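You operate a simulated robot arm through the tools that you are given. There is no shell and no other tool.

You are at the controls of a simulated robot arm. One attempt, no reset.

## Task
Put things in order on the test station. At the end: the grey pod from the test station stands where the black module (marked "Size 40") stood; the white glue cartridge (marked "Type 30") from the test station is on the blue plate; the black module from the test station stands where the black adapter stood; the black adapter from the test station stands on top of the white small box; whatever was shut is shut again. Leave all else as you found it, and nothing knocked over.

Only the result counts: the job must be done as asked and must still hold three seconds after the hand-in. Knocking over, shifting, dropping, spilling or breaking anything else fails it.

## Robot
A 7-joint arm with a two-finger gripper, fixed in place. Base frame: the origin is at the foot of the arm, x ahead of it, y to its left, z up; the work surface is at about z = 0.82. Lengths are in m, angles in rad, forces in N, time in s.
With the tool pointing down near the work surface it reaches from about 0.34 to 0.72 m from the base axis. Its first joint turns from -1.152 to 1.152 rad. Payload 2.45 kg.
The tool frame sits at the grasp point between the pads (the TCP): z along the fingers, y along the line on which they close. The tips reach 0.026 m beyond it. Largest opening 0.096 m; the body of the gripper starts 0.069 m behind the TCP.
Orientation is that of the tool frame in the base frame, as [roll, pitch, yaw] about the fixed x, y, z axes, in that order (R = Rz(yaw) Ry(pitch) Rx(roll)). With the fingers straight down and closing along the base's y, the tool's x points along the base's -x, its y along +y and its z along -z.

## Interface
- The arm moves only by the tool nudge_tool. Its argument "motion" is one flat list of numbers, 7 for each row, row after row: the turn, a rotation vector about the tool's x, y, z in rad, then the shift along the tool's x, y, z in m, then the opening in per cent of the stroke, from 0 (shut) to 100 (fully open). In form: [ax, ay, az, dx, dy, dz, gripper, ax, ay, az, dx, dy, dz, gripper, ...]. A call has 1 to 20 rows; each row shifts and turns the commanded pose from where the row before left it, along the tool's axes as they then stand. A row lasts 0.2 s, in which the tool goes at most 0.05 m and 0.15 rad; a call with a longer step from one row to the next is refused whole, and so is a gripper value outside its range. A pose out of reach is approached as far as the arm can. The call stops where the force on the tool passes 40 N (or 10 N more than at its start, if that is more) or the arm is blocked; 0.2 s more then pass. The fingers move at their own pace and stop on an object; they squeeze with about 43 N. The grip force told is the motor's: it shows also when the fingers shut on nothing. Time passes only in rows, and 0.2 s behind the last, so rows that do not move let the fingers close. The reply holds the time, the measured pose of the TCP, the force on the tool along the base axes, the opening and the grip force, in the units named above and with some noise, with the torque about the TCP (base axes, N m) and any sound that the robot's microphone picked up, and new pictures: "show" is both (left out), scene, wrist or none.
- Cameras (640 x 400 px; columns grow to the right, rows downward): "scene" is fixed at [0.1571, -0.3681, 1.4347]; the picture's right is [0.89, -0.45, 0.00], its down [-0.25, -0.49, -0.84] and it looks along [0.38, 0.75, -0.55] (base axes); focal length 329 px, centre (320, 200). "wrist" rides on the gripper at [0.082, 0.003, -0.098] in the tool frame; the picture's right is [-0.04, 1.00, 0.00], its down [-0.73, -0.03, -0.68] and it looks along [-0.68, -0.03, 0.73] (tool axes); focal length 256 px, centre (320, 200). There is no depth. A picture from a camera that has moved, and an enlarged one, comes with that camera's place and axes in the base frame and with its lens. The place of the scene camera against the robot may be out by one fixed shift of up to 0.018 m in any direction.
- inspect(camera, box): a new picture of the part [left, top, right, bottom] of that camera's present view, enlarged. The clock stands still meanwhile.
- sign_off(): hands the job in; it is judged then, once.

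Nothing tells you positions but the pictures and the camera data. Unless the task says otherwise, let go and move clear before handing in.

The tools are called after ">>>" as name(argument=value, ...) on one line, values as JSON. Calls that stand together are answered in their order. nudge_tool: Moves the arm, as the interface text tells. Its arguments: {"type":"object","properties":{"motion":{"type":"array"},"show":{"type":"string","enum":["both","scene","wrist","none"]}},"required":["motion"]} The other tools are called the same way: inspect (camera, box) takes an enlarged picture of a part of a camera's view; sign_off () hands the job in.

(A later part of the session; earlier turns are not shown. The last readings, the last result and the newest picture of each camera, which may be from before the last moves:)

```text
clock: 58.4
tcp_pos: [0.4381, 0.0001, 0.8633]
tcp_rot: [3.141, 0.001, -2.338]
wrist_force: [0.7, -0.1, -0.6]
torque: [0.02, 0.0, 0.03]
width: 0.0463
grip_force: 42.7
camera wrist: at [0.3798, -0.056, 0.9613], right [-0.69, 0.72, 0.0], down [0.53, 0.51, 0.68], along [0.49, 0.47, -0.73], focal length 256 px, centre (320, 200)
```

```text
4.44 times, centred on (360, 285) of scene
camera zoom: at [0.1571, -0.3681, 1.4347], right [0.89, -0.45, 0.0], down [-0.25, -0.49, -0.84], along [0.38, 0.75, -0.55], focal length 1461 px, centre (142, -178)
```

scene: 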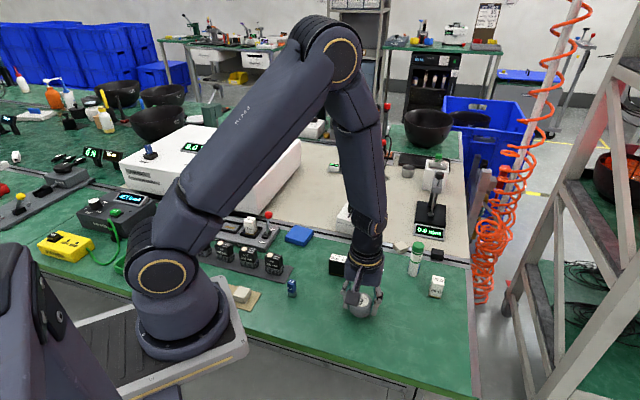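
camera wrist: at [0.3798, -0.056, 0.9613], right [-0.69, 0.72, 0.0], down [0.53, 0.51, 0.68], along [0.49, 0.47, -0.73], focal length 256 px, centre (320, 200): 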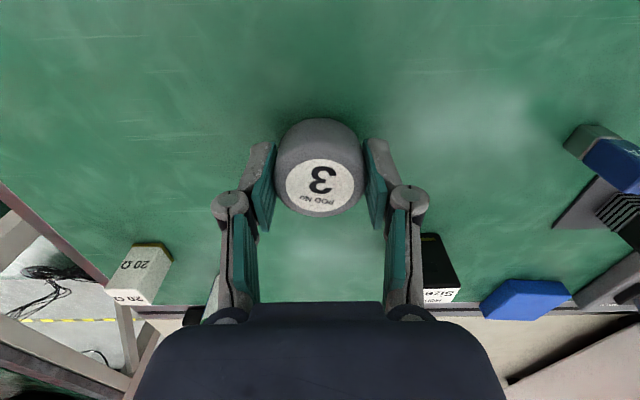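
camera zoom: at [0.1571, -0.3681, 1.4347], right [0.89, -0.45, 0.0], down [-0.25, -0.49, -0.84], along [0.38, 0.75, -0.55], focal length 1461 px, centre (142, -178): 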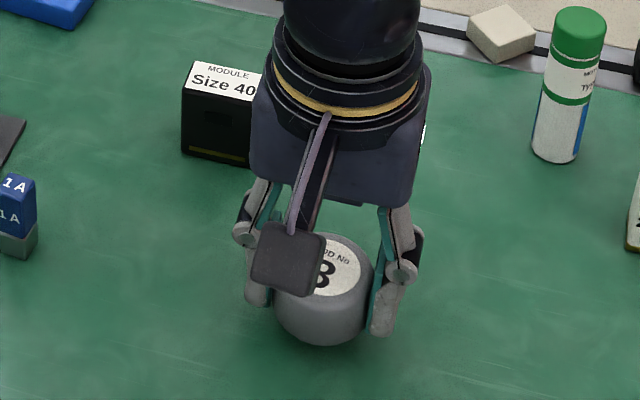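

>>> nudge_tool(motion=[0, 0, 0, 0, 0, -0.005, 0, 0, 0, 0, 0, 0, -0.008, 0, 0, 0, 0, 0, 0, -0.01, 0, 0, 0, 0, 0, 0, -0.01, 0, 0, 0, 0, 0, 0, -0.01, 0, 0, 0, 0, 0, 0, -0.01, 0, 0, 0, 0, 0, 0, -0.01, 0, 0, 0, 0, 0, 0, -0.01, 0, 0, 0, 0, 0, 0, -0.01, 0, 0, 0, 0, 0, 0, -0.01, 0, 0, 0, 0, 0, 0, -0.01, 0, 0, 0, 0, 0, 0, -0.01, 0, 0, 0, 0, 0, 0, -0.01, 0, 0, 0, 0, 0, 0, -0.01, 0, 0, 0, 0, 0, 0, -0.01, 0, 0, 0, 0, 0, 0, -0.006, 0, 0, 0, 0, 0, 0, 0, 0])

```text
clock: 62.0
tcp_pos: [0.4381, -0.0005, 1.0117]
tcp_rot: [3.141, -0.001, -2.337]
wrist_force: [0.0, -0.2, 0.2]
torque: [0.01, 0.03, 0.04]
width: 0.0461
grip_force: 42.7
camera wrist: at [0.3797, -0.0564, 1.1099], right [-0.69, 0.72, 0.0], down [0.53, 0.51, 0.68], along [0.49, 0.47, -0.73], focal length 256 px, centre (320, 200)
```

scene: 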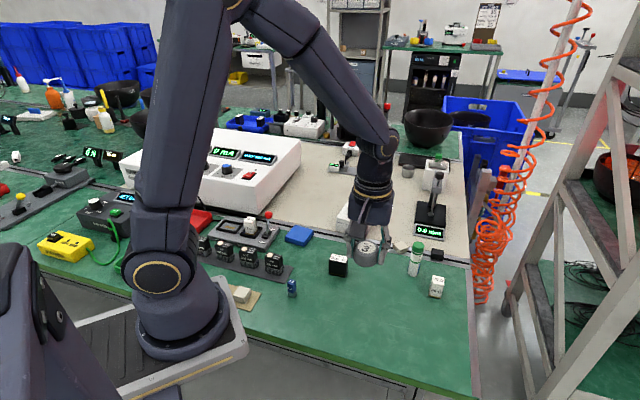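
wrist: 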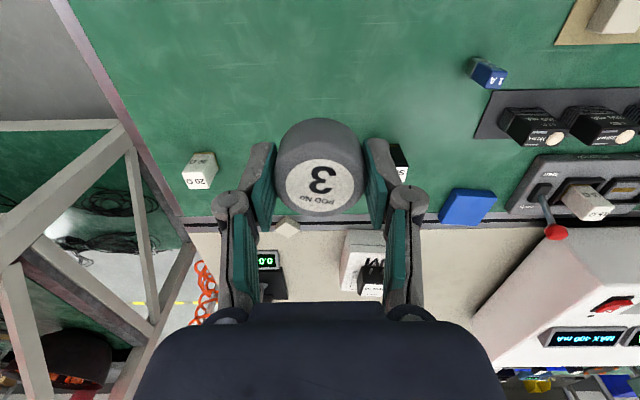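

The pod is held firmly. I'll carry it to the module's old place in two stages.

>>> nudge_tool(motion=[0, 0, 0, -0.005, 0.0042, 0, 0, 0, 0, 0, -0.009, 0.0075, 0, 0, 0, 0, 0, -0.011, 0.0092, 0, 0, 0, 0, 0, -0.011, 0.0092, 0, 0, 0, 0, 0, -0.011, 0.0092, 0, 0, 0, 0, 0, -0.011, 0.0092, 0, 0, 0, 0, 0, -0.011, 0.0092, 0, 0, 0, 0, 0, -0.011, 0.0092, 0, 0, 0, 0, 0, -0.011, 0.0092, 0, 0, 0, 0, 0, -0.011, 0.0092, 0, 0, 0, 0, 0, -0.011, 0.0092, 0, 0, 0, 0, 0, -0.011, 0.0092, 0, 0, 0, 0, 0, -0.011, 0.0092, 0, 0, 0, 0, 0, -0.011, 0.0092, 0, 0, 0, 0, 0, -0.011, 0.0092, 0, 0, 0, 0, 0, -0.011, 0.0092, 0, 0, 0, 0, 0, -0.009, 0.0075, 0, 0, 0, 0, 0, 0, 0, 0, 0], show="scene")

```text
clock: 65.8
tcp_pos: [0.4551, 0.2303, 1.0112]
tcp_rot: [3.141, -0.001, -2.338]
wrist_force: [0.3, 1.2, -0.3]
torque: [0.01, -0.02, 0.02]
width: 0.0461
grip_force: 43.2
```

scene: 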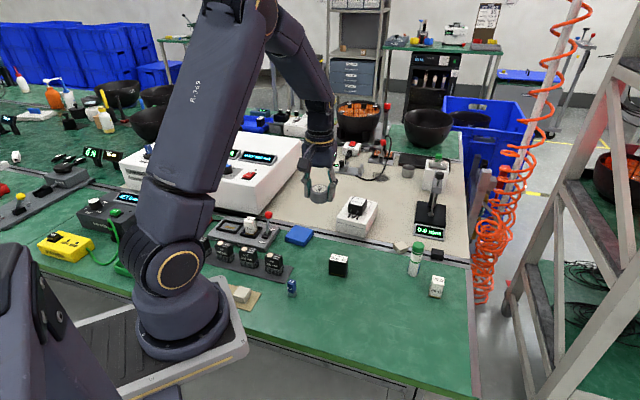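

>>> nudge_tool(motion=[0, 0, 0, -0.006, 0.005, 0, 0, 0, 0, 0, -0.0107, 0.009, 0, 0, 0, 0, 0, -0.0107, 0.009, 0, 0, 0, 0, 0, -0.0107, 0.009, 0, 0, 0, 0, 0, -0.0107, 0.009, 0, 0, 0, 0, 0, -0.0107, 0.009, 0, 0, 0, 0, 0, -0.0107, 0.009, 0, 0, 0, 0, 0, -0.0107, 0.009, 0, 0, 0, 0, 0, -0.0107, 0.009, 0, 0, 0, 0, 0, -0.0107, 0.009, 0, 0, 0, 0, 0, -0.0107, 0.009, 0, 0, 0, 0, 0, -0.0107, 0.009, 0, 0, 0, 0, 0, -0.0107, 0.009, 0, 0, 0, 0, 0, -0.0107, 0.009, 0, 0, 0, 0, 0, -0.0041, 0.0036, 0, 0, 0, 0, 0, 0, 0, 0, 0])

```text
clock: 69.2
tcp_pos: [0.4684, 0.4252, 1.0123]
tcp_rot: [-3.14, -0.001, -2.339]
wrist_force: [0.1, 1.0, -0.7]
torque: [0.03, -0.03, 0.02]
width: 0.0462
grip_force: 42.8
camera wrist: at [0.4092, 0.369, 1.1101], right [-0.69, 0.72, 0.0], down [0.53, 0.51, 0.68], along [0.49, 0.47, -0.73], focal length 256 px, centre (320, 200)
```

scene: 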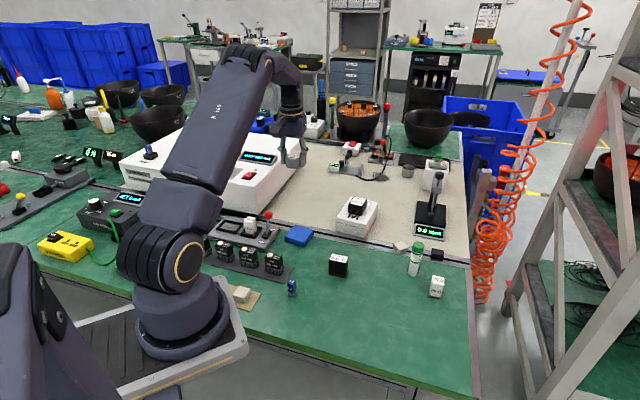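
wrist: 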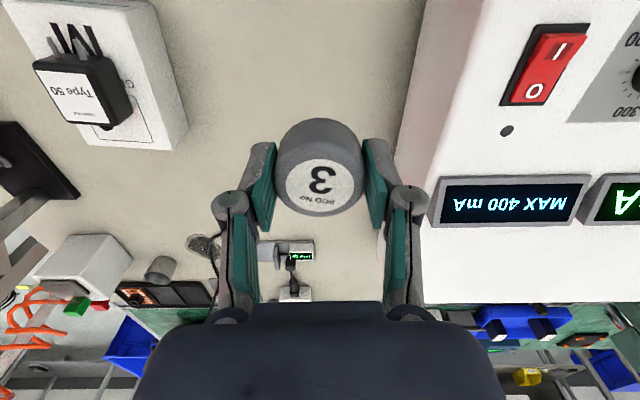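

Now I'll lower the pod at that spot.

>>> nudge_tool(motion=[0, 0, 0, 0, 0, 0.006, 0, 0, 0, 0, 0, 0, 0.011, 0, 0, 0, 0, 0, 0, 0.0118, 0, 0, 0, 0, 0, 0, 0.0118, 0, 0, 0, 0, 0, 0, 0.0118, 0, 0, 0, 0, 0, 0, 0.0118, 0, 0, 0, 0, 0, 0, 0.0118, 0, 0, 0, 0, 0, 0, 0.0118, 0, 0, 0, 0, 0, 0, 0.0118, 0, 0, 0, 0, 0, 0, 0.0118, 0, 0, 0, 0, 0, 0, 0.0118, 0, 0, 0, 0, 0, 0, 0.0118, 0, 0, 0, 0, 0, 0, 0.011, 0, 0, 0, 0, 0, 0, 0.008, 0, 0, 0, 0, 0, 0, 0, 0], show="none")

>>> inspect(camera="scene", box=[260, 160, 330, 230])

```text
clock: 72.4
tcp_pos: [0.4679, 0.4227, 0.8572]
tcp_rot: [-3.141, 0.0, -2.339]
wrist_force: [0.7, 0.2, -0.3]
torque: [-0.02, -0.01, -0.03]
width: 0.0458
grip_force: 42.8
```

```text
5.71 times, centred on (295, 195) of scene
camera zoom: at [0.1571, -0.3681, 1.4347], right [0.89, -0.45, 0.0], down [-0.25, -0.49, -0.84], along [0.38, 0.75, -0.55], focal length 1878 px, centre (463, 229)
```

zoom: 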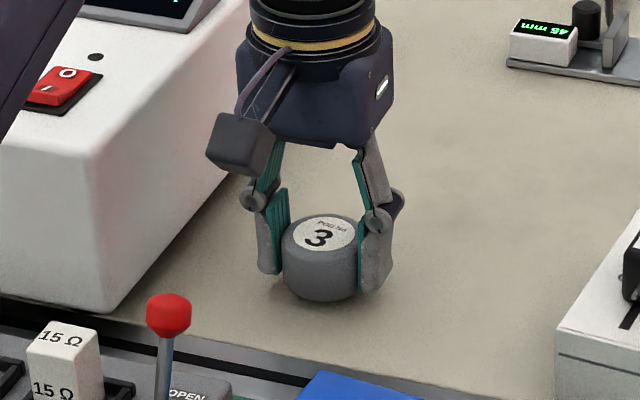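

>>> nudge_tool(motion=[0, 0, 0, 0, 0, 0.002, 0, 0, 0, 0, 0, 0, 0.001, 0, 0, 0, 0, 0, 0, 0.001, 0, 0, 0, 0, 0, 0, 0, 0], show="none")

```text
clock: 73.4
tcp_pos: [0.4679, 0.4242, 0.854]
tcp_rot: [-3.141, 0.0, -2.339]
wrist_force: [0.0, 1.1, -1.1]
torque: [-0.01, -0.01, 0.0]
width: 0.0459
grip_force: 43.2
```

>>> nudge_tool(motion=[0, 0, 0, 0, 0, 0.001, 0, 0, 0, 0, 0, 0, 0.001, 0, 0, 0, 0, 0, 0, 0, 0], show="none")

```text
clock: 74.2
tcp_pos: [0.4683, 0.4239, 0.8524]
tcp_rot: [3.141, 0.001, -2.338]
wrist_force: [0.5, -0.3, -0.6]
torque: [0.02, 0.02, -0.01]
width: 0.0459
grip_force: 43.2
```

>>> nudge_tool(motion=[0, 0, 0, 0, 0, 0.001, 0, 0, 0, 0, 0, 0, 0.001, 0, 0, 0, 0, 0, 0, 0, 0], show="none")

>>> inspect(camera="scene", box=[260, 160, 330, 230])

```text
clock: 75.0
tcp_pos: [0.4671, 0.4244, 0.8502]
tcp_rot: [-3.141, 0.0, -2.338]
wrist_force: [0.2, 0.2, -1.5]
torque: [-0.01, 0.0, -0.01]
width: 0.046
grip_force: 43.5
```

```text
5.71 times, centred on (295, 195) of scene
camera zoom: at [0.1571, -0.3681, 1.4347], right [0.89, -0.45, 0.0], down [-0.25, -0.49, -0.84], along [0.38, 0.75, -0.55], focal length 1878 px, centre (463, 229)
```

zoom: 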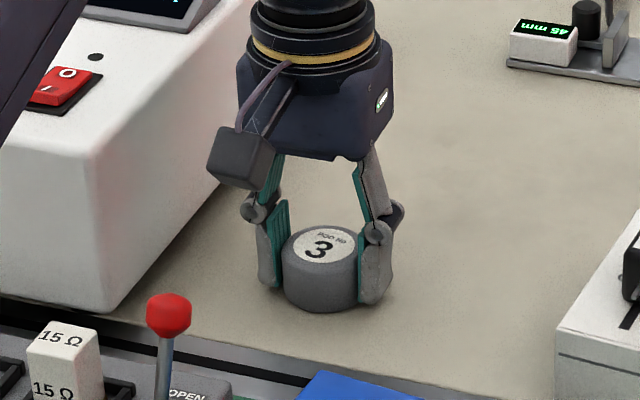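

>>> nudge_tool(motion=[0, 0, 0, 0, 0, 0.001, 0, 0, 0, 0, 0, 0, 0, 0], show="none")

```text
clock: 75.6
tcp_pos: [0.468, 0.4246, 0.8495]
tcp_rot: [3.141, -0.001, -2.338]
wrist_force: [-1.4, -1.8, 5.1]
torque: [-0.05, 0.07, 0.0]
width: 0.0459
grip_force: 42.9
```

Contact, with the pod on the surface. I'll release and rise.

>>> nudge_tool(motion=[0, 0, 0, 0, 0, 0, 65, 0, 0, 0, 0, 0, 0, 80, 0, 0, 0, 0, 0, 0, 80, 0, 0, 0, 0, 0, 0, 80, 0, 0, 0, 0, 0, 0, 80, 0, 0, 0, 0, 0, -0.01, 80, 0, 0, 0, 0, 0, -0.02, 80, 0, 0, 0, 0, 0, -0.03, 80, 0, 0, 0, 0, 0, -0.03, 80, 0, 0, 0, 0, 0, -0.03, 80, 0, 0, 0, 0, 0, -0.04, 80, 0, 0, 0, 0, 0, 0, 80])

>>> inspect(camera="scene", box=[260, 160, 330, 250])

>>> inspect(camera="wrist", box=[220, 20, 420, 160])

```text
clock: 78.2
tcp_pos: [0.4675, 0.4234, 1.0089]
tcp_rot: [3.14, -0.001, -2.338]
wrist_force: [-0.6, 0.3, -1.0]
torque: [0.0, 0.0, -0.02]
width: 0.0766
grip_force: 0.2
camera wrist: at [0.4095, 0.3676, 1.1069], right [-0.69, 0.72, 0.0], down [0.53, 0.51, 0.68], along [0.49, 0.47, -0.73], focal length 256 px, centre (320, 200)
```

scene: 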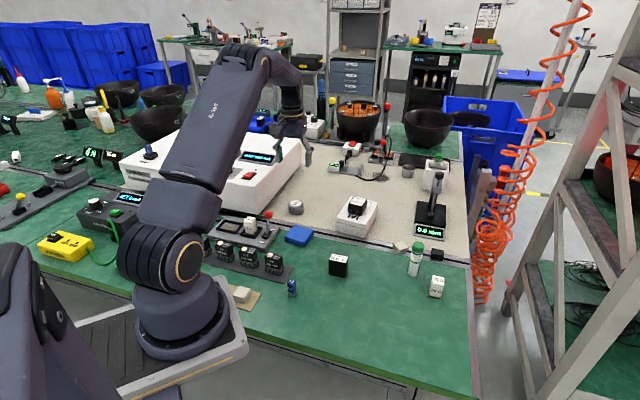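
wrist: 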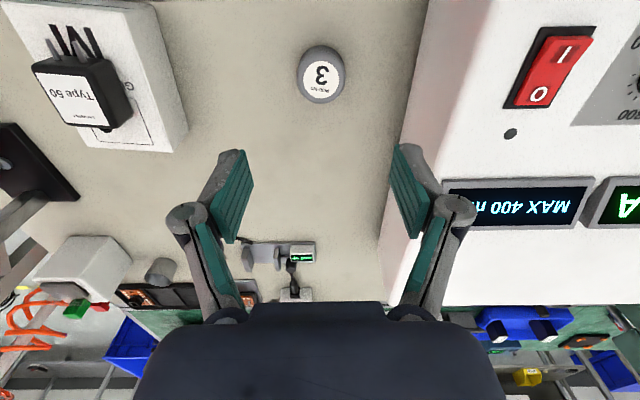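

```text
4.44 times, centred on (295, 205) of scene
camera zoom: at [0.1571, -0.3681, 1.4347], right [0.89, -0.45, 0.0], down [-0.25, -0.49, -0.84], along [0.38, 0.75, -0.55], focal length 1461 px, centre (431, 178)
```

zoom: 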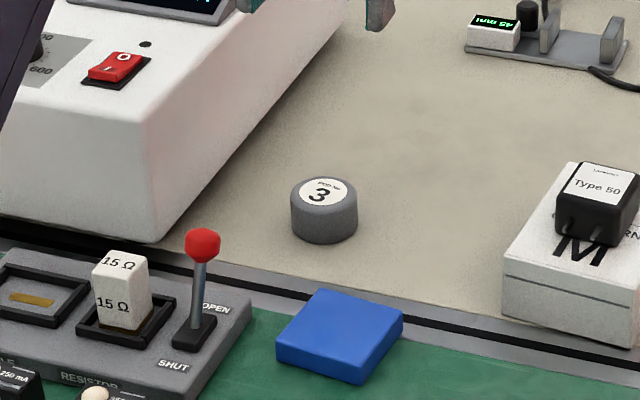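

```text
2.86 times, centred on (320, 90) of wrist
camera zoom: at [0.4095, 0.3676, 1.1069], right [-0.69, 0.72, 0.0], down [0.53, 0.51, 0.68], along [0.49, 0.47, -0.73], focal length 731 px, centre (320, 514)
```

zoom: 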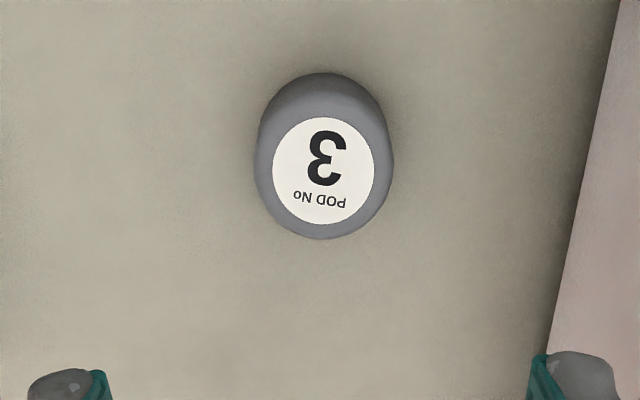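

The pod stands where the module was. Next I'll look at the blue plate from above to get its centre.

>>> nudge_tool(motion=[0, 0, 0, 0.0314, -0.0133, 0, 60, 0, 0, 0, 0.0314, -0.0133, 0, 60, 0, 0, 0, 0.0314, -0.0133, 0, 60, 0, 0, 0, 0.0314, -0.0133, 0, 60, 0, 0, 0, 0, 0, 0, 60])

>>> inspect(camera="wrist", box=[220, 20, 440, 170])

```text
clock: 79.4
tcp_pos: [0.4189, 0.2958, 1.0101]
tcp_rot: [-3.141, 0.0, -2.34]
wrist_force: [0.6, -1.3, 0.4]
torque: [0.01, 0.03, -0.02]
width: 0.0576
grip_force: 0.0
camera wrist: at [0.3595, 0.2405, 1.1077], right [-0.69, 0.72, 0.0], down [0.53, 0.51, 0.68], along [0.49, 0.47, -0.73], focal length 256 px, centre (320, 200)
```

scene: 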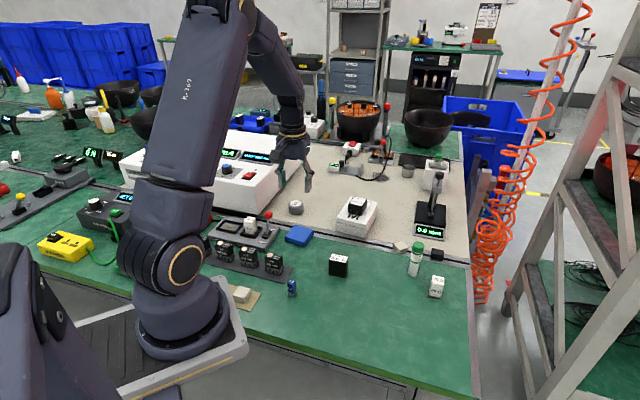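
wrist: 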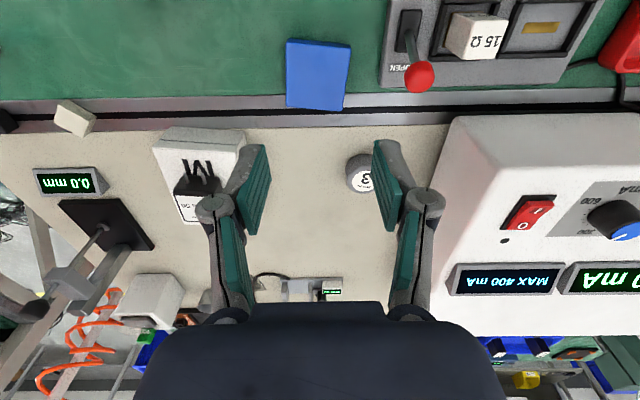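

```text
2.67 times, centred on (330, 95) of wrist
camera zoom: at [0.3595, 0.2405, 1.1077], right [-0.69, 0.72, 0.0], down [0.53, 0.51, 0.68], along [0.49, 0.47, -0.73], focal length 683 px, centre (293, 480)
```

zoom: 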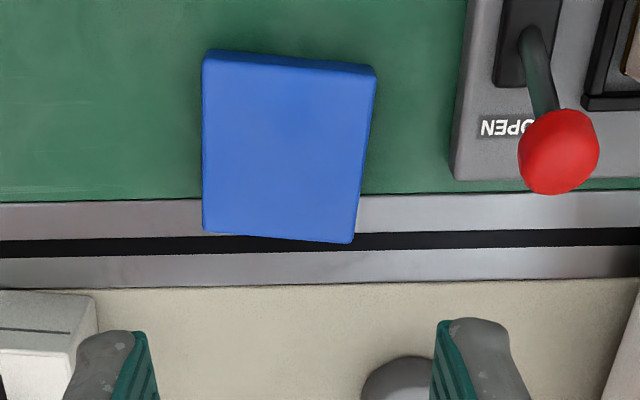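

The blue plate's centre is about (0.423, 0.2935). Now I'll move over to the cartridge.

>>> nudge_tool(motion=[0, 0, 0, 0.0042, -0.0399, -0.0025, 60, 0, 0, 0, 0.0042, -0.0399, -0.0025, 60, 0, 0, 0, 0.0042, -0.0399, -0.0025, 60, 0, 0, 0, 0.0042, -0.0399, -0.0025, 60, 0, 0, 0, 0.0042, -0.0399, -0.0025, 60, 0, 0, 0, 0.0042, -0.0399, -0.0025, 60, 0, 0, 0, 0.0042, -0.0399, -0.0025, 60, 0, 0, 0, 0.0042, -0.0399, -0.0025, 60, 0, 0, 0, 0, 0, 0, 60])

>>> inspect(camera="wrist", box=[220, 20, 420, 180])

```text
clock: 81.4
tcp_pos: [0.6263, 0.0518, 1.0292]
tcp_rot: [-3.14, 0.001, -2.338]
wrist_force: [-0.5, 0.0, 0.4]
torque: [0.03, 0.01, -0.03]
width: 0.0577
grip_force: 0.2
camera wrist: at [0.5666, -0.0045, 1.1266], right [-0.69, 0.72, 0.0], down [0.53, 0.51, 0.68], along [0.49, 0.47, -0.73], focal length 256 px, centre (320, 200)
```

scene: 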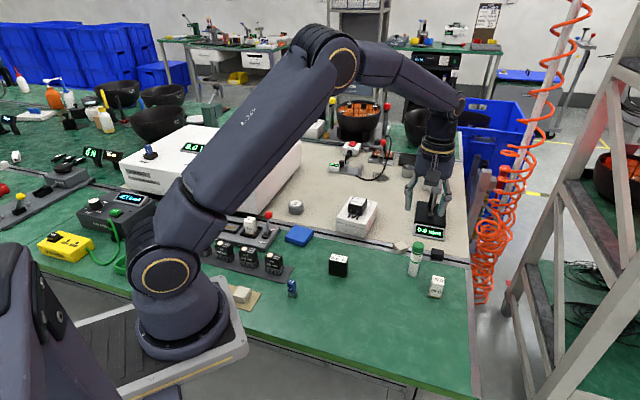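
wrist: 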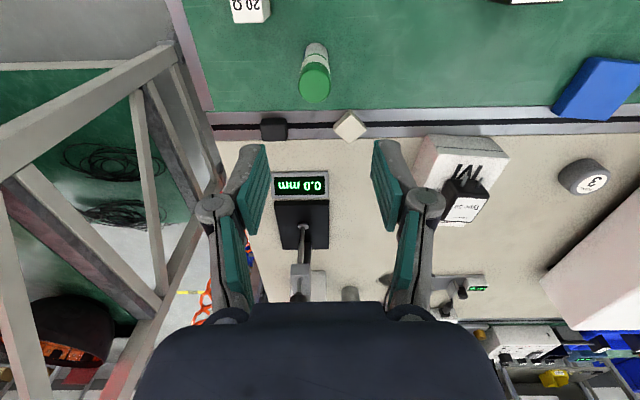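

```text
2.50 times, centred on (320, 100) of wrist
camera zoom: at [0.5666, -0.0045, 1.1266], right [-0.69, 0.72, 0.0], down [0.53, 0.51, 0.68], along [0.49, 0.47, -0.73], focal length 640 px, centre (320, 450)
```

zoom: 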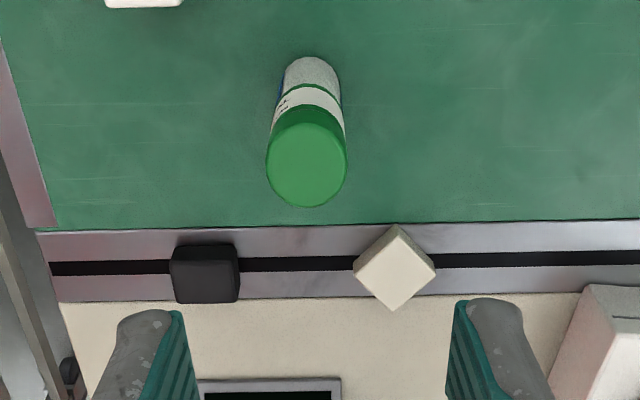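

The cartridge is about 8 mm from the tool axis and its cap is about 26 mm wide. I'll centre over it and drop to just above its top.

>>> nudge_tool(motion=[0, 0, 0, 0.008, -0.004, 0.01, 75, 0, 0, 0, 0, 0, 0.02, 75, 0, 0, 0, 0, 0, 0.02, 75, 0, 0, 0, 0, 0, 0.02, 75, 0, 0, 0, 0, 0, 0, 75])

>>> inspect(camera="wrist", box=[200, 60, 440, 240])

>>> inspect(camera="scene", box=[380, 190, 470, 310])

```text
clock: 82.6
tcp_pos: [0.6222, 0.0445, 0.9581]
tcp_rot: [3.142, -0.001, -2.338]
wrist_force: [0.2, 0.4, -0.9]
torque: [0.0, 0.02, 0.01]
width: 0.072
grip_force: 0.1
camera wrist: at [0.564, -0.0126, 1.0564], right [-0.69, 0.72, 0.0], down [0.53, 0.51, 0.68], along [0.49, 0.47, -0.73], focal length 256 px, centre (320, 200)
```

scene: 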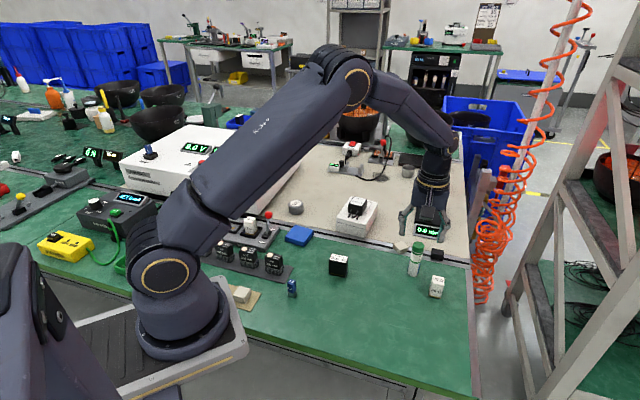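
wrist: 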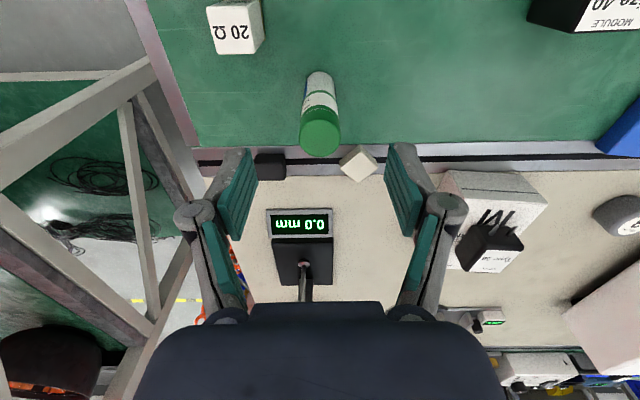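

```text
2.22 times, centred on (320, 150) of wrist
camera zoom: at [0.564, -0.0126, 1.0564], right [-0.69, 0.72, 0.0], down [0.53, 0.51, 0.68], along [0.49, 0.47, -0.73], focal length 569 px, centre (320, 311)
```

zoom: 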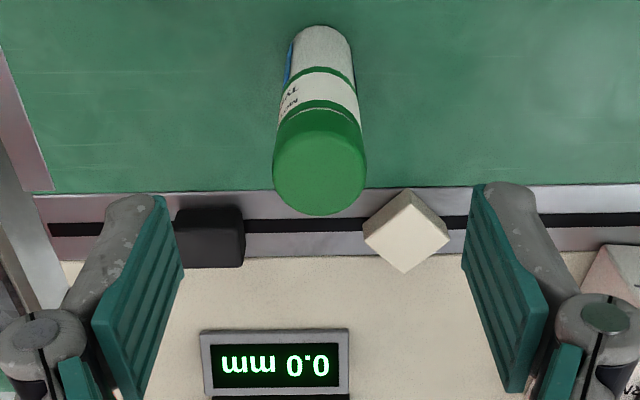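

```text
3.33 times, centred on (425, 250) of scene
camera zoom: at [0.1571, -0.3681, 1.4347], right [0.89, -0.45, 0.0], down [-0.25, -0.49, -0.84], along [0.38, 0.75, -0.55], focal length 1096 px, centre (-30, 33)
```

zoom: 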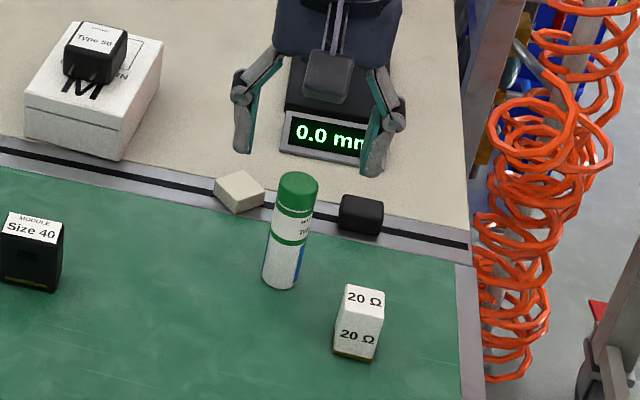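

The top is at z ≈ 0.912 and the tube is centred to within 1 mm. I'll go down around it to mid-height.

>>> nudge_tool(motion=[0, 0, 0, 0, 0, 0.016, 75, 0, 0, 0, 0, 0, 0.018, 75, 0, 0, 0, 0, 0, 0.018, 75, 0, 0, 0, 0, 0, 0.018, 75, 0, 0, 0, 0, 0, 0.014, 75, 0, 0, 0, 0, 0, 0.006, 75, 0, 0, 0, 0, 0, 0, 75])

>>> inspect(camera="wrist", box=[180, 80, 460, 280])

>>> inspect(camera="scene", box=[380, 200, 470, 310])

```text
clock: 84.2
tcp_pos: [0.6227, 0.0427, 0.8694]
tcp_rot: [-3.14, 0.001, -2.341]
wrist_force: [0.3, -0.1, -0.1]
torque: [-0.02, 0.0, -0.02]
width: 0.072
grip_force: 0.1
camera wrist: at [0.5643, -0.0128, 0.9673], right [-0.69, 0.72, 0.0], down [0.53, 0.51, 0.68], along [0.49, 0.47, -0.73], focal length 256 px, centre (320, 200)
```

scene: 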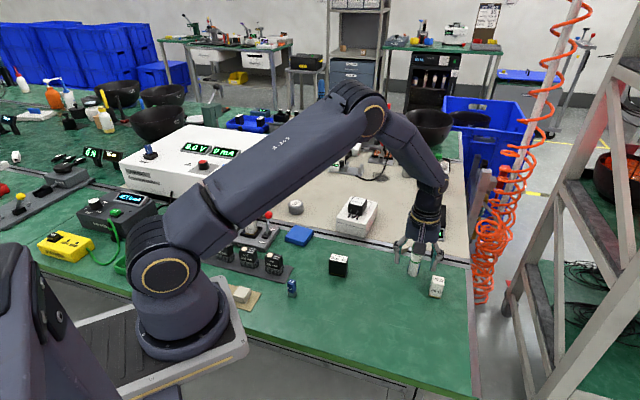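
wrist: 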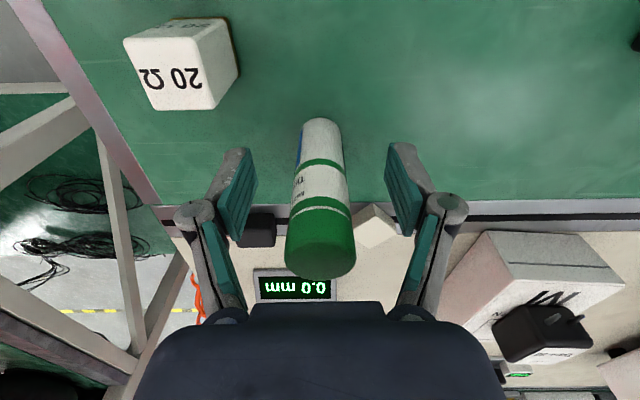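

```text
2.00 times, centred on (320, 180) of wrist
camera zoom: at [0.5643, -0.0128, 0.9673], right [-0.69, 0.72, 0.0], down [0.53, 0.51, 0.68], along [0.49, 0.47, -0.73], focal length 512 px, centre (320, 240)
```

zoom: 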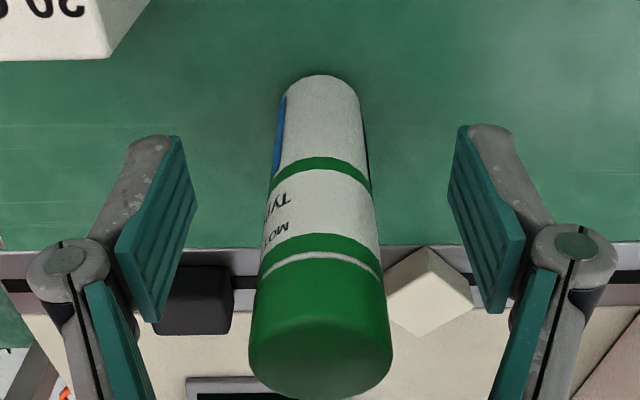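

```text
3.64 times, centred on (425, 255) of scene
camera zoom: at [0.1571, -0.3681, 1.4347], right [0.89, -0.45, 0.0], down [-0.25, -0.49, -0.84], along [0.38, 0.75, -0.55], focal length 1195 px, centre (-62, 0)
```

zoom: 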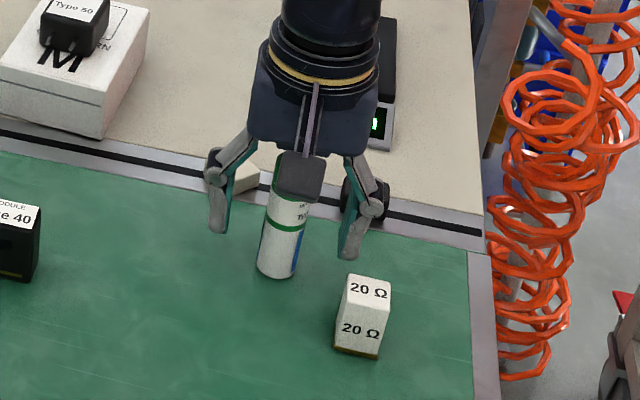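

The tube is between the pads at mid-height. I'll close, then lift slowly.

>>> nudge_tool(motion=[0, 0, 0, 0, 0, 0.001, 60, 0, 0, 0, 0, 0, 0, 45, 0, 0, 0, 0, 0, 0, 35, 0, 0, 0, 0, 0, 0, 0, 0, 0, 0, 0, 0, 0, 0, 0, 0, 0, 0, 0, 0, 0, 0, 0, 0, 0, 0, 0, 0, 0, 0, 0, 0, 0, 0, 0, 0, 0, 0, 0, 0, 0, 0, 0, 0, 0, 0, 0, -0.002, 0, 0, 0, 0, 0, 0, -0.004, 0, 0, 0, 0, 0, 0, -0.004, 0, 0, 0, 0, 0, 0, -0.004, 0, 0, 0, 0, 0, 0, 0, 0])

>>> inspect(camera="scene", box=[380, 200, 470, 310])

>>> inspect(camera="wrist", box=[180, 80, 460, 280])

```text
clock: 87.2
tcp_pos: [0.6223, 0.0421, 0.8827]
tcp_rot: [3.14, -0.001, -2.338]
wrist_force: [0.5, -0.6, -0.4]
torque: [0.01, 0.0, 0.0]
width: 0.0246
grip_force: 42.7
camera wrist: at [0.5638, -0.013, 0.9803], right [-0.69, 0.72, 0.0], down [0.53, 0.51, 0.68], along [0.49, 0.47, -0.73], focal length 256 px, centre (320, 200)
```

scene: 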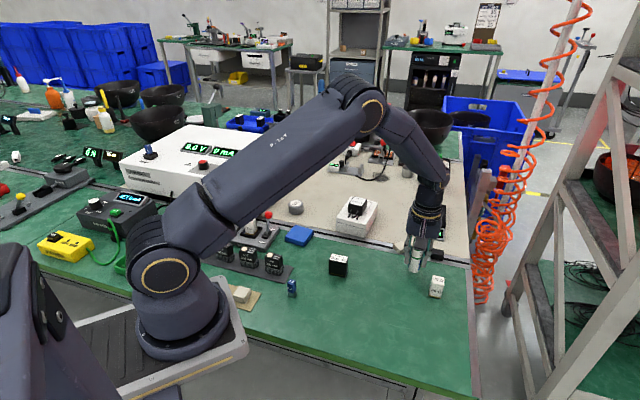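
wrist: 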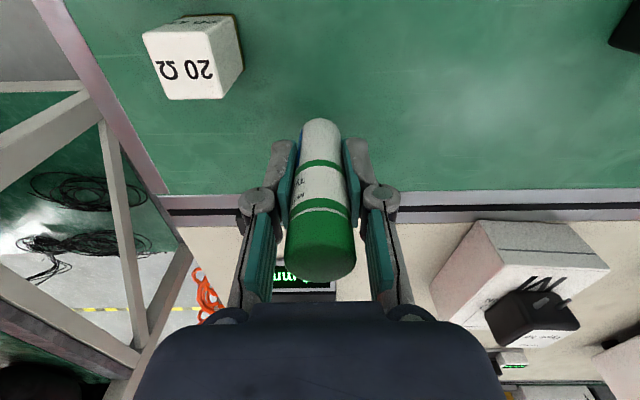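

```text
3.64 times, centred on (425, 255) of scene
camera zoom: at [0.1571, -0.3681, 1.4347], right [0.89, -0.45, 0.0], down [-0.25, -0.49, -0.84], along [0.38, 0.75, -0.55], focal length 1195 px, centre (-62, 0)
```

zoom: 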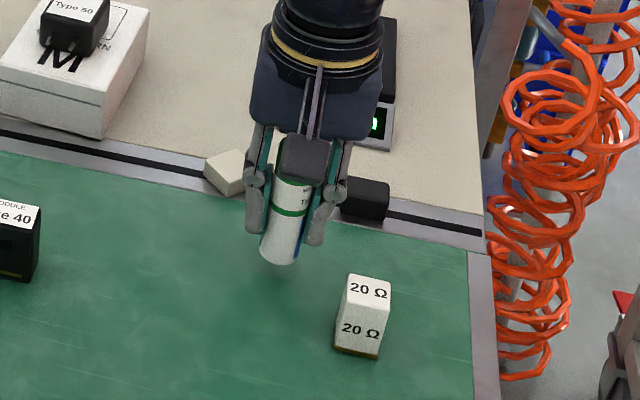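

```text
2.00 times, centred on (320, 180) of wrist
camera zoom: at [0.5638, -0.013, 0.9803], right [-0.69, 0.72, 0.0], down [0.53, 0.51, 0.68], along [0.49, 0.47, -0.73], focal length 512 px, centre (320, 240)
```

zoom: 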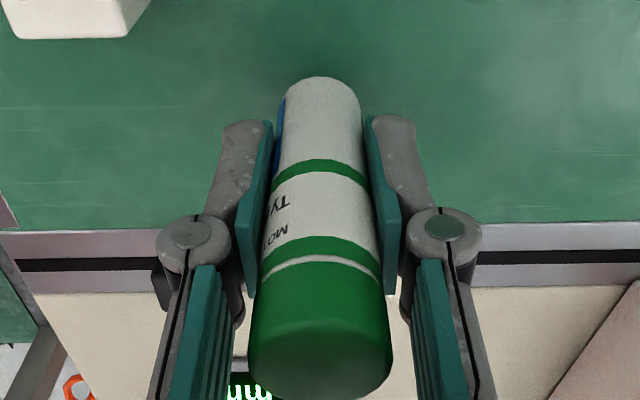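

The cartridge is held upright. I'll lift it gently.

>>> nudge_tool(motion=[0, 0, 0, 0, 0, -0.005, 0, 0, 0, 0, 0, 0, -0.008, 0, 0, 0, 0, 0, 0, -0.01, 0, 0, 0, 0, 0, 0, -0.01, 0, 0, 0, 0, 0, 0, -0.01, 0, 0, 0, 0, 0, 0, -0.01, 0, 0, 0, 0, 0, 0, -0.01, 0, 0, 0, 0, 0, 0, -0.01, 0, 0, 0, 0, 0, 0, -0.01, 0, 0, 0, 0, 0, 0, -0.01, 0, 0, 0, 0, 0, 0, -0.01, 0, 0, 0, 0, 0, 0, -0.01, 0, 0, 0, 0, 0, 0, -0.01, 0, 0, 0, 0, 0, 0, -0.01, 0, 0, 0, 0, 0, 0, -0.01, 0, 0, 0, 0, 0, 0, -0.006, 0, 0, 0, 0, 0, 0, 0, 0], show="wrist")

```text
clock: 90.8
tcp_pos: [0.6236, 0.0432, 1.0326]
tcp_rot: [-3.141, 0.001, -2.339]
wrist_force: [-0.3, 0.6, -1.1]
torque: [0.02, 0.0, -0.02]
width: 0.0245
grip_force: 43.3
camera wrist: at [0.5641, -0.0129, 1.1291], right [-0.69, 0.72, 0.0], down [0.53, 0.51, 0.68], along [0.49, 0.47, -0.73], focal length 256 px, centre (320, 200)
```

wrist: 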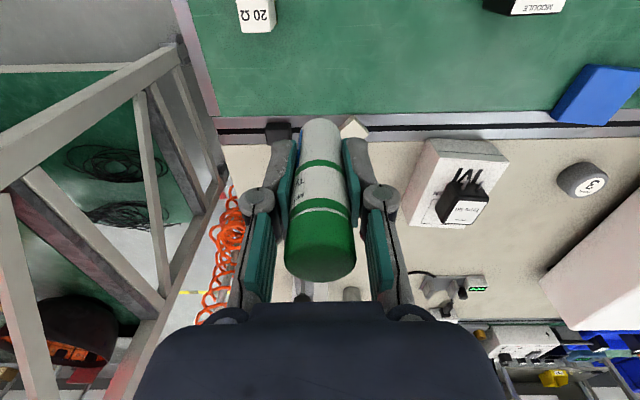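

>>> nudge_tool(motion=[0, 0, 0, -0.001, 0.008, 0, 0, 0, 0, 0, -0.0019, 0.0145, 0, 0, 0, 0, 0, -0.0019, 0.0145, 0, 0, 0, 0, 0, -0.0019, 0.0145, 0, 0, 0, 0, 0, -0.0019, 0.0145, 0, 0, 0, 0, 0, -0.0019, 0.0145, 0, 0, 0, 0, 0, -0.0019, 0.0145, 0, 0, 0, 0, 0, -0.0019, 0.0145, 0, 0, 0, 0, 0, -0.0019, 0.0145, 0, 0, 0, 0, 0, -0.0019, 0.0145, 0, 0, 0, 0, 0, -0.0019, 0.0145, 0, 0, 0, 0, 0, -0.0019, 0.0145, 0, 0, 0, 0, 0, -0.0019, 0.0145, 0, 0, 0, 0, 0, -0.0019, 0.0145, 0, 0, 0, 0, 0, -0.0019, 0.0145, 0, 0, 0, 0, 0, -0.0019, 0.0145, 0, 0, 0, 0, 0, -0.0019, 0.0145, 0, 0, 0, 0, 0, -0.0019, 0.0145, 0, 0, 0, 0, 0, -0.0019, 0.0145, 0, 0, 0, 0, 0, -0.0019, 0.0145, 0, 0], show="none")

>>> nudge_tool(motion=[0, 0, 0, -0.0011, 0.0116, 0, 0, 0, 0, 0, -0.0011, 0.009, 0, 0, 0, 0, 0, -0.0011, 0.008, 0, 0, 0, 0, 0, -0.0009, 0.0058, 0, 0, 0, 0, 0, 0, 0, 0, 0])

>>> inspect(camera="wrist", box=[220, 20, 460, 240])

>>> inspect(camera="scene", box=[250, 160, 350, 260])

```text
clock: 95.0
tcp_pos: [0.4448, 0.2668, 1.0316]
tcp_rot: [3.142, 0.0, -2.337]
wrist_force: [-0.1, -0.1, -0.7]
torque: [0.02, 0.0, -0.03]
width: 0.0248
grip_force: 42.6
```

```text
clock: 96.2
tcp_pos: [0.4208, 0.2925, 1.0302]
tcp_rot: [3.142, 0.001, -2.339]
wrist_force: [-0.2, 0.4, -1.2]
torque: [-0.01, -0.03, 0.03]
width: 0.0245
grip_force: 43.3
camera wrist: at [0.3636, 0.2375, 1.1288], right [-0.69, 0.72, 0.0], down [0.53, 0.51, 0.68], along [0.49, 0.47, -0.73], focal length 256 px, centre (320, 200)
```

scene: 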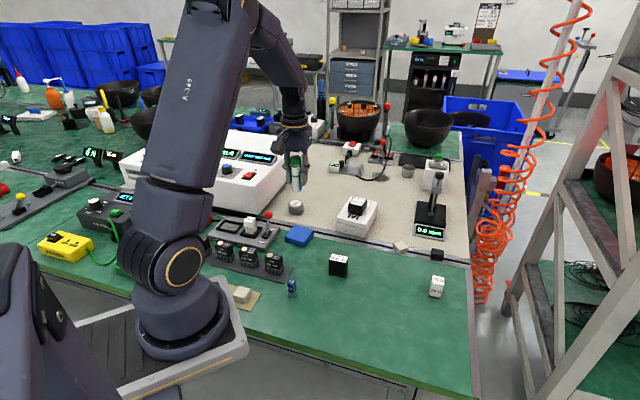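
wrist: 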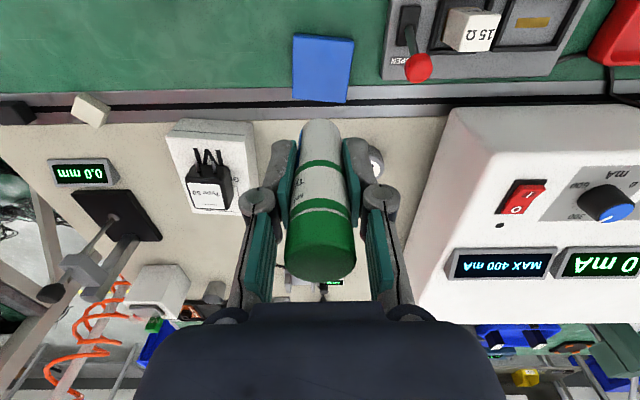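

```text
1.82 times, centred on (340, 130) of wrist
camera zoom: at [0.3636, 0.2375, 1.1288], right [-0.69, 0.72, 0.0], down [0.53, 0.51, 0.68], along [0.49, 0.47, -0.73], focal length 465 px, centre (284, 327)
```

zoom: 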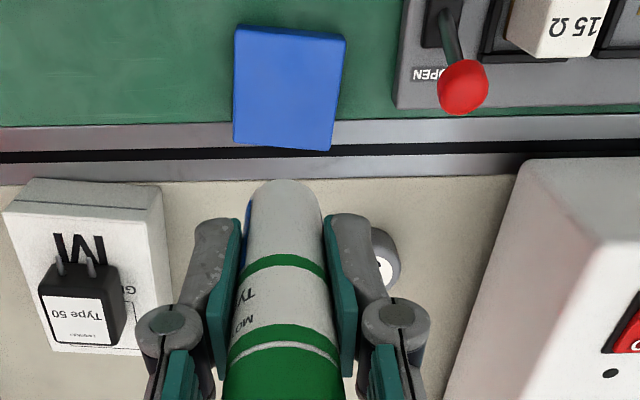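

```text
4.00 times, centred on (300, 210) of scene
camera zoom: at [0.1571, -0.3681, 1.4347], right [0.89, -0.45, 0.0], down [-0.25, -0.49, -0.84], along [0.38, 0.75, -0.55], focal length 1315 px, centre (400, 160)
```

zoom: 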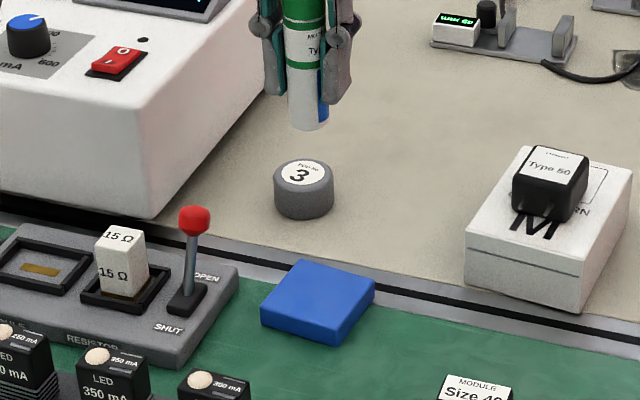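

The cartridge is right over the plate's centre. I'll lower it.

>>> nudge_tool(motion=[0, 0, 0, 0, 0, 0.006, 0, 0, 0, 0, 0, 0, 0.01, 0, 0, 0, 0, 0, 0, 0.011, 0, 0, 0, 0, 0, 0, 0.011, 0, 0, 0, 0, 0, 0, 0.011, 0, 0, 0, 0, 0, 0, 0.011, 0, 0, 0, 0, 0, 0, 0.011, 0, 0, 0, 0, 0, 0, 0.011, 0, 0, 0, 0, 0, 0, 0.011, 0, 0, 0, 0, 0, 0, 0.011, 0, 0, 0, 0, 0, 0, 0.011, 0, 0, 0, 0, 0, 0, 0.01, 0, 0, 0, 0, 0, 0, 0.006, 0, 0, 0, 0, 0, 0, 0, 0])

>>> inspect(camera="wrist", box=[200, 60, 440, 280])

>>> inspect(camera="scene", box=[260, 180, 340, 260])

```text
clock: 99.2
tcp_pos: [0.4228, 0.294, 0.9001]
tcp_rot: [-3.141, 0.001, -2.339]
wrist_force: [0.8, 1.3, -2.1]
torque: [-0.02, -0.01, 0.0]
width: 0.0247
grip_force: 43.1
camera wrist: at [0.3637, 0.2375, 0.9978], right [-0.69, 0.72, 0.0], down [0.53, 0.51, 0.68], along [0.49, 0.47, -0.73], focal length 256 px, centre (320, 200)
```

scene: 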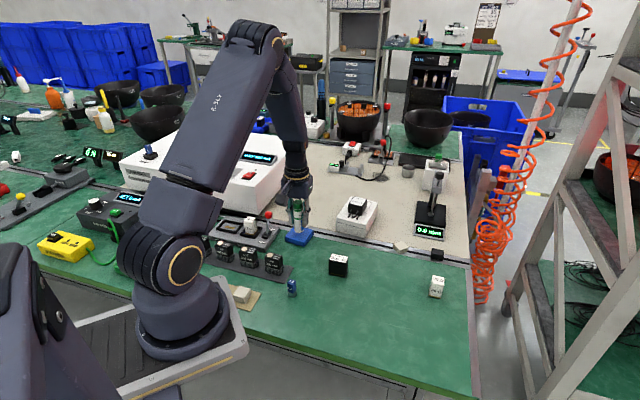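
wrist: 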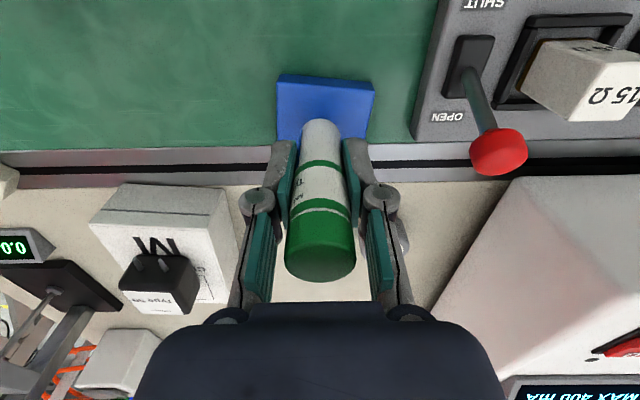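

```text
1.82 times, centred on (320, 170) of wrist
camera zoom: at [0.3637, 0.2375, 0.9978], right [-0.69, 0.72, 0.0], down [0.53, 0.51, 0.68], along [0.49, 0.47, -0.73], focal length 465 px, centre (320, 254)
```

zoom: 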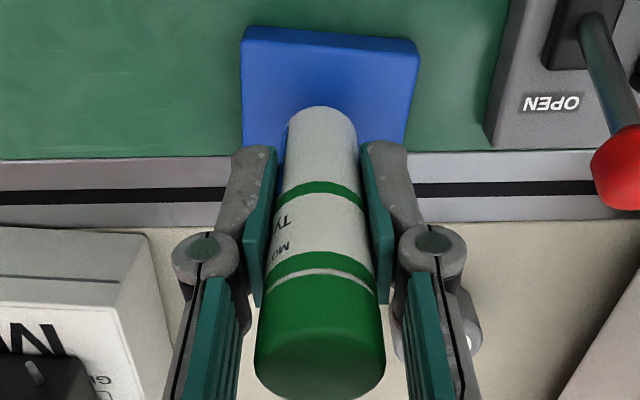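

```text
5.00 times, centred on (300, 220) of scene
camera zoom: at [0.1571, -0.3681, 1.4347], right [0.89, -0.45, 0.0], down [-0.25, -0.49, -0.84], along [0.38, 0.75, -0.55], focal length 1643 px, centre (420, 100)
```

zoom: 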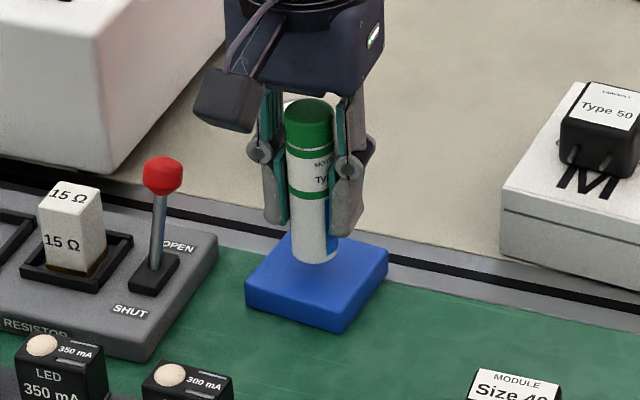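

>>> nudge_tool(motion=[0, 0, 0, 0, 0, 0.003, 0, 0, 0, 0, 0, 0, 0.002, 0, 0, 0, 0, 0, 0, 0.002, 0, 0, 0, 0, 0, 0, 0.001, 0, 0, 0, 0, 0, 0, 0, 0], show="none")

>>> inspect(camera="scene", box=[275, 200, 325, 250])

```text
clock: 100.4
tcp_pos: [0.4222, 0.2922, 0.8925]
tcp_rot: [3.141, 0.0, -2.339]
wrist_force: [0.9, 0.1, -0.8]
torque: [-0.01, 0.03, 0.01]
width: 0.0243
grip_force: 42.5
```

```text
8.00 times, centred on (300, 225) of scene
camera zoom: at [0.1571, -0.3681, 1.4347], right [0.89, -0.45, 0.0], down [-0.25, -0.49, -0.84], along [0.38, 0.75, -0.55], focal length 2629 px, centre (480, 0)
```

zoom: 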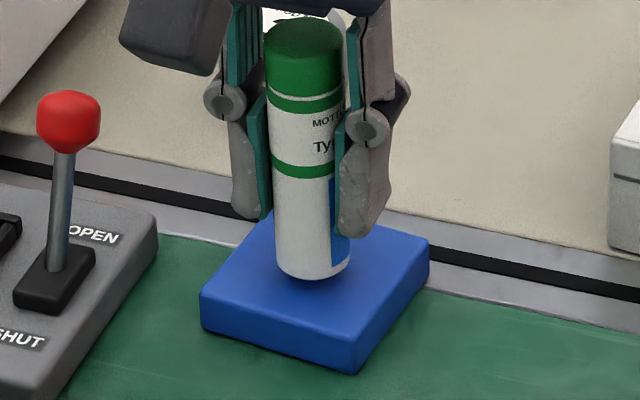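

>>> nudge_tool(motion=[0, 0, 0, 0, 0, 0.001, 0, 0, 0, 0, 0, 0, 0.001, 0, 0, 0, 0, 0, 0, 0.001, 0, 0, 0, 0, 0, 0, 0, 0], show="none")

```text
clock: 101.4
tcp_pos: [0.4215, 0.2937, 0.8898]
tcp_rot: [-3.141, -0.001, -2.34]
wrist_force: [0.2, -0.3, 0.1]
torque: [-0.02, 0.03, 0.02]
width: 0.0246
grip_force: 42.6
```

>>> nudge_tool(motion=[0, 0, 0, 0, 0, 0.001, 0, 0, 0, 0, 0, 0, 0.001, 0, 0, 0, 0, 0, 0, 0, 0], show="none")

```text
clock: 102.2
tcp_pos: [0.4228, 0.2935, 0.8871]
tcp_rot: [3.141, -0.001, -2.341]
wrist_force: [0.5, -0.3, -0.2]
torque: [-0.01, 0.04, -0.04]
width: 0.0247
grip_force: 42.9
```

>>> nudge_tool(motion=[0, 0, 0, 0, 0, 0.001, 0, 0, 0, 0, 0, 0, 0, 0], show="none")

>>> inspect(camera="scene", box=[275, 200, 325, 250])

```text
clock: 102.8
tcp_pos: [0.4219, 0.2931, 0.8863]
tcp_rot: [-3.139, 0.001, -2.34]
wrist_force: [-2.3, -0.9, 8.6]
torque: [-0.07, 0.11, 0.01]
width: 0.0246
grip_force: 42.9
```

```text
8.00 times, centred on (300, 225) of scene
camera zoom: at [0.1569, -0.3682, 1.4347], right [0.89, -0.45, 0.0], down [-0.25, -0.49, -0.84], along [0.38, 0.75, -0.55], focal length 2629 px, centre (480, 0)
```

zoom: 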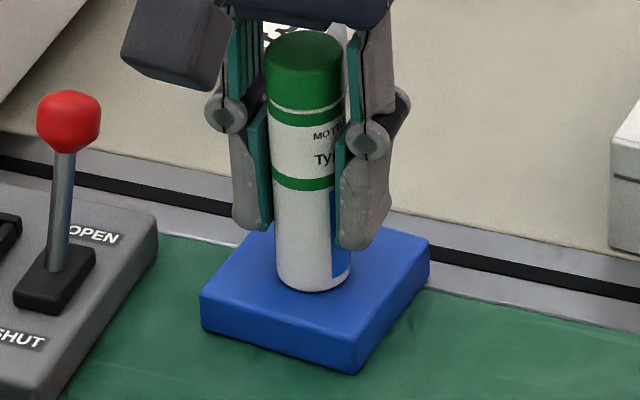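

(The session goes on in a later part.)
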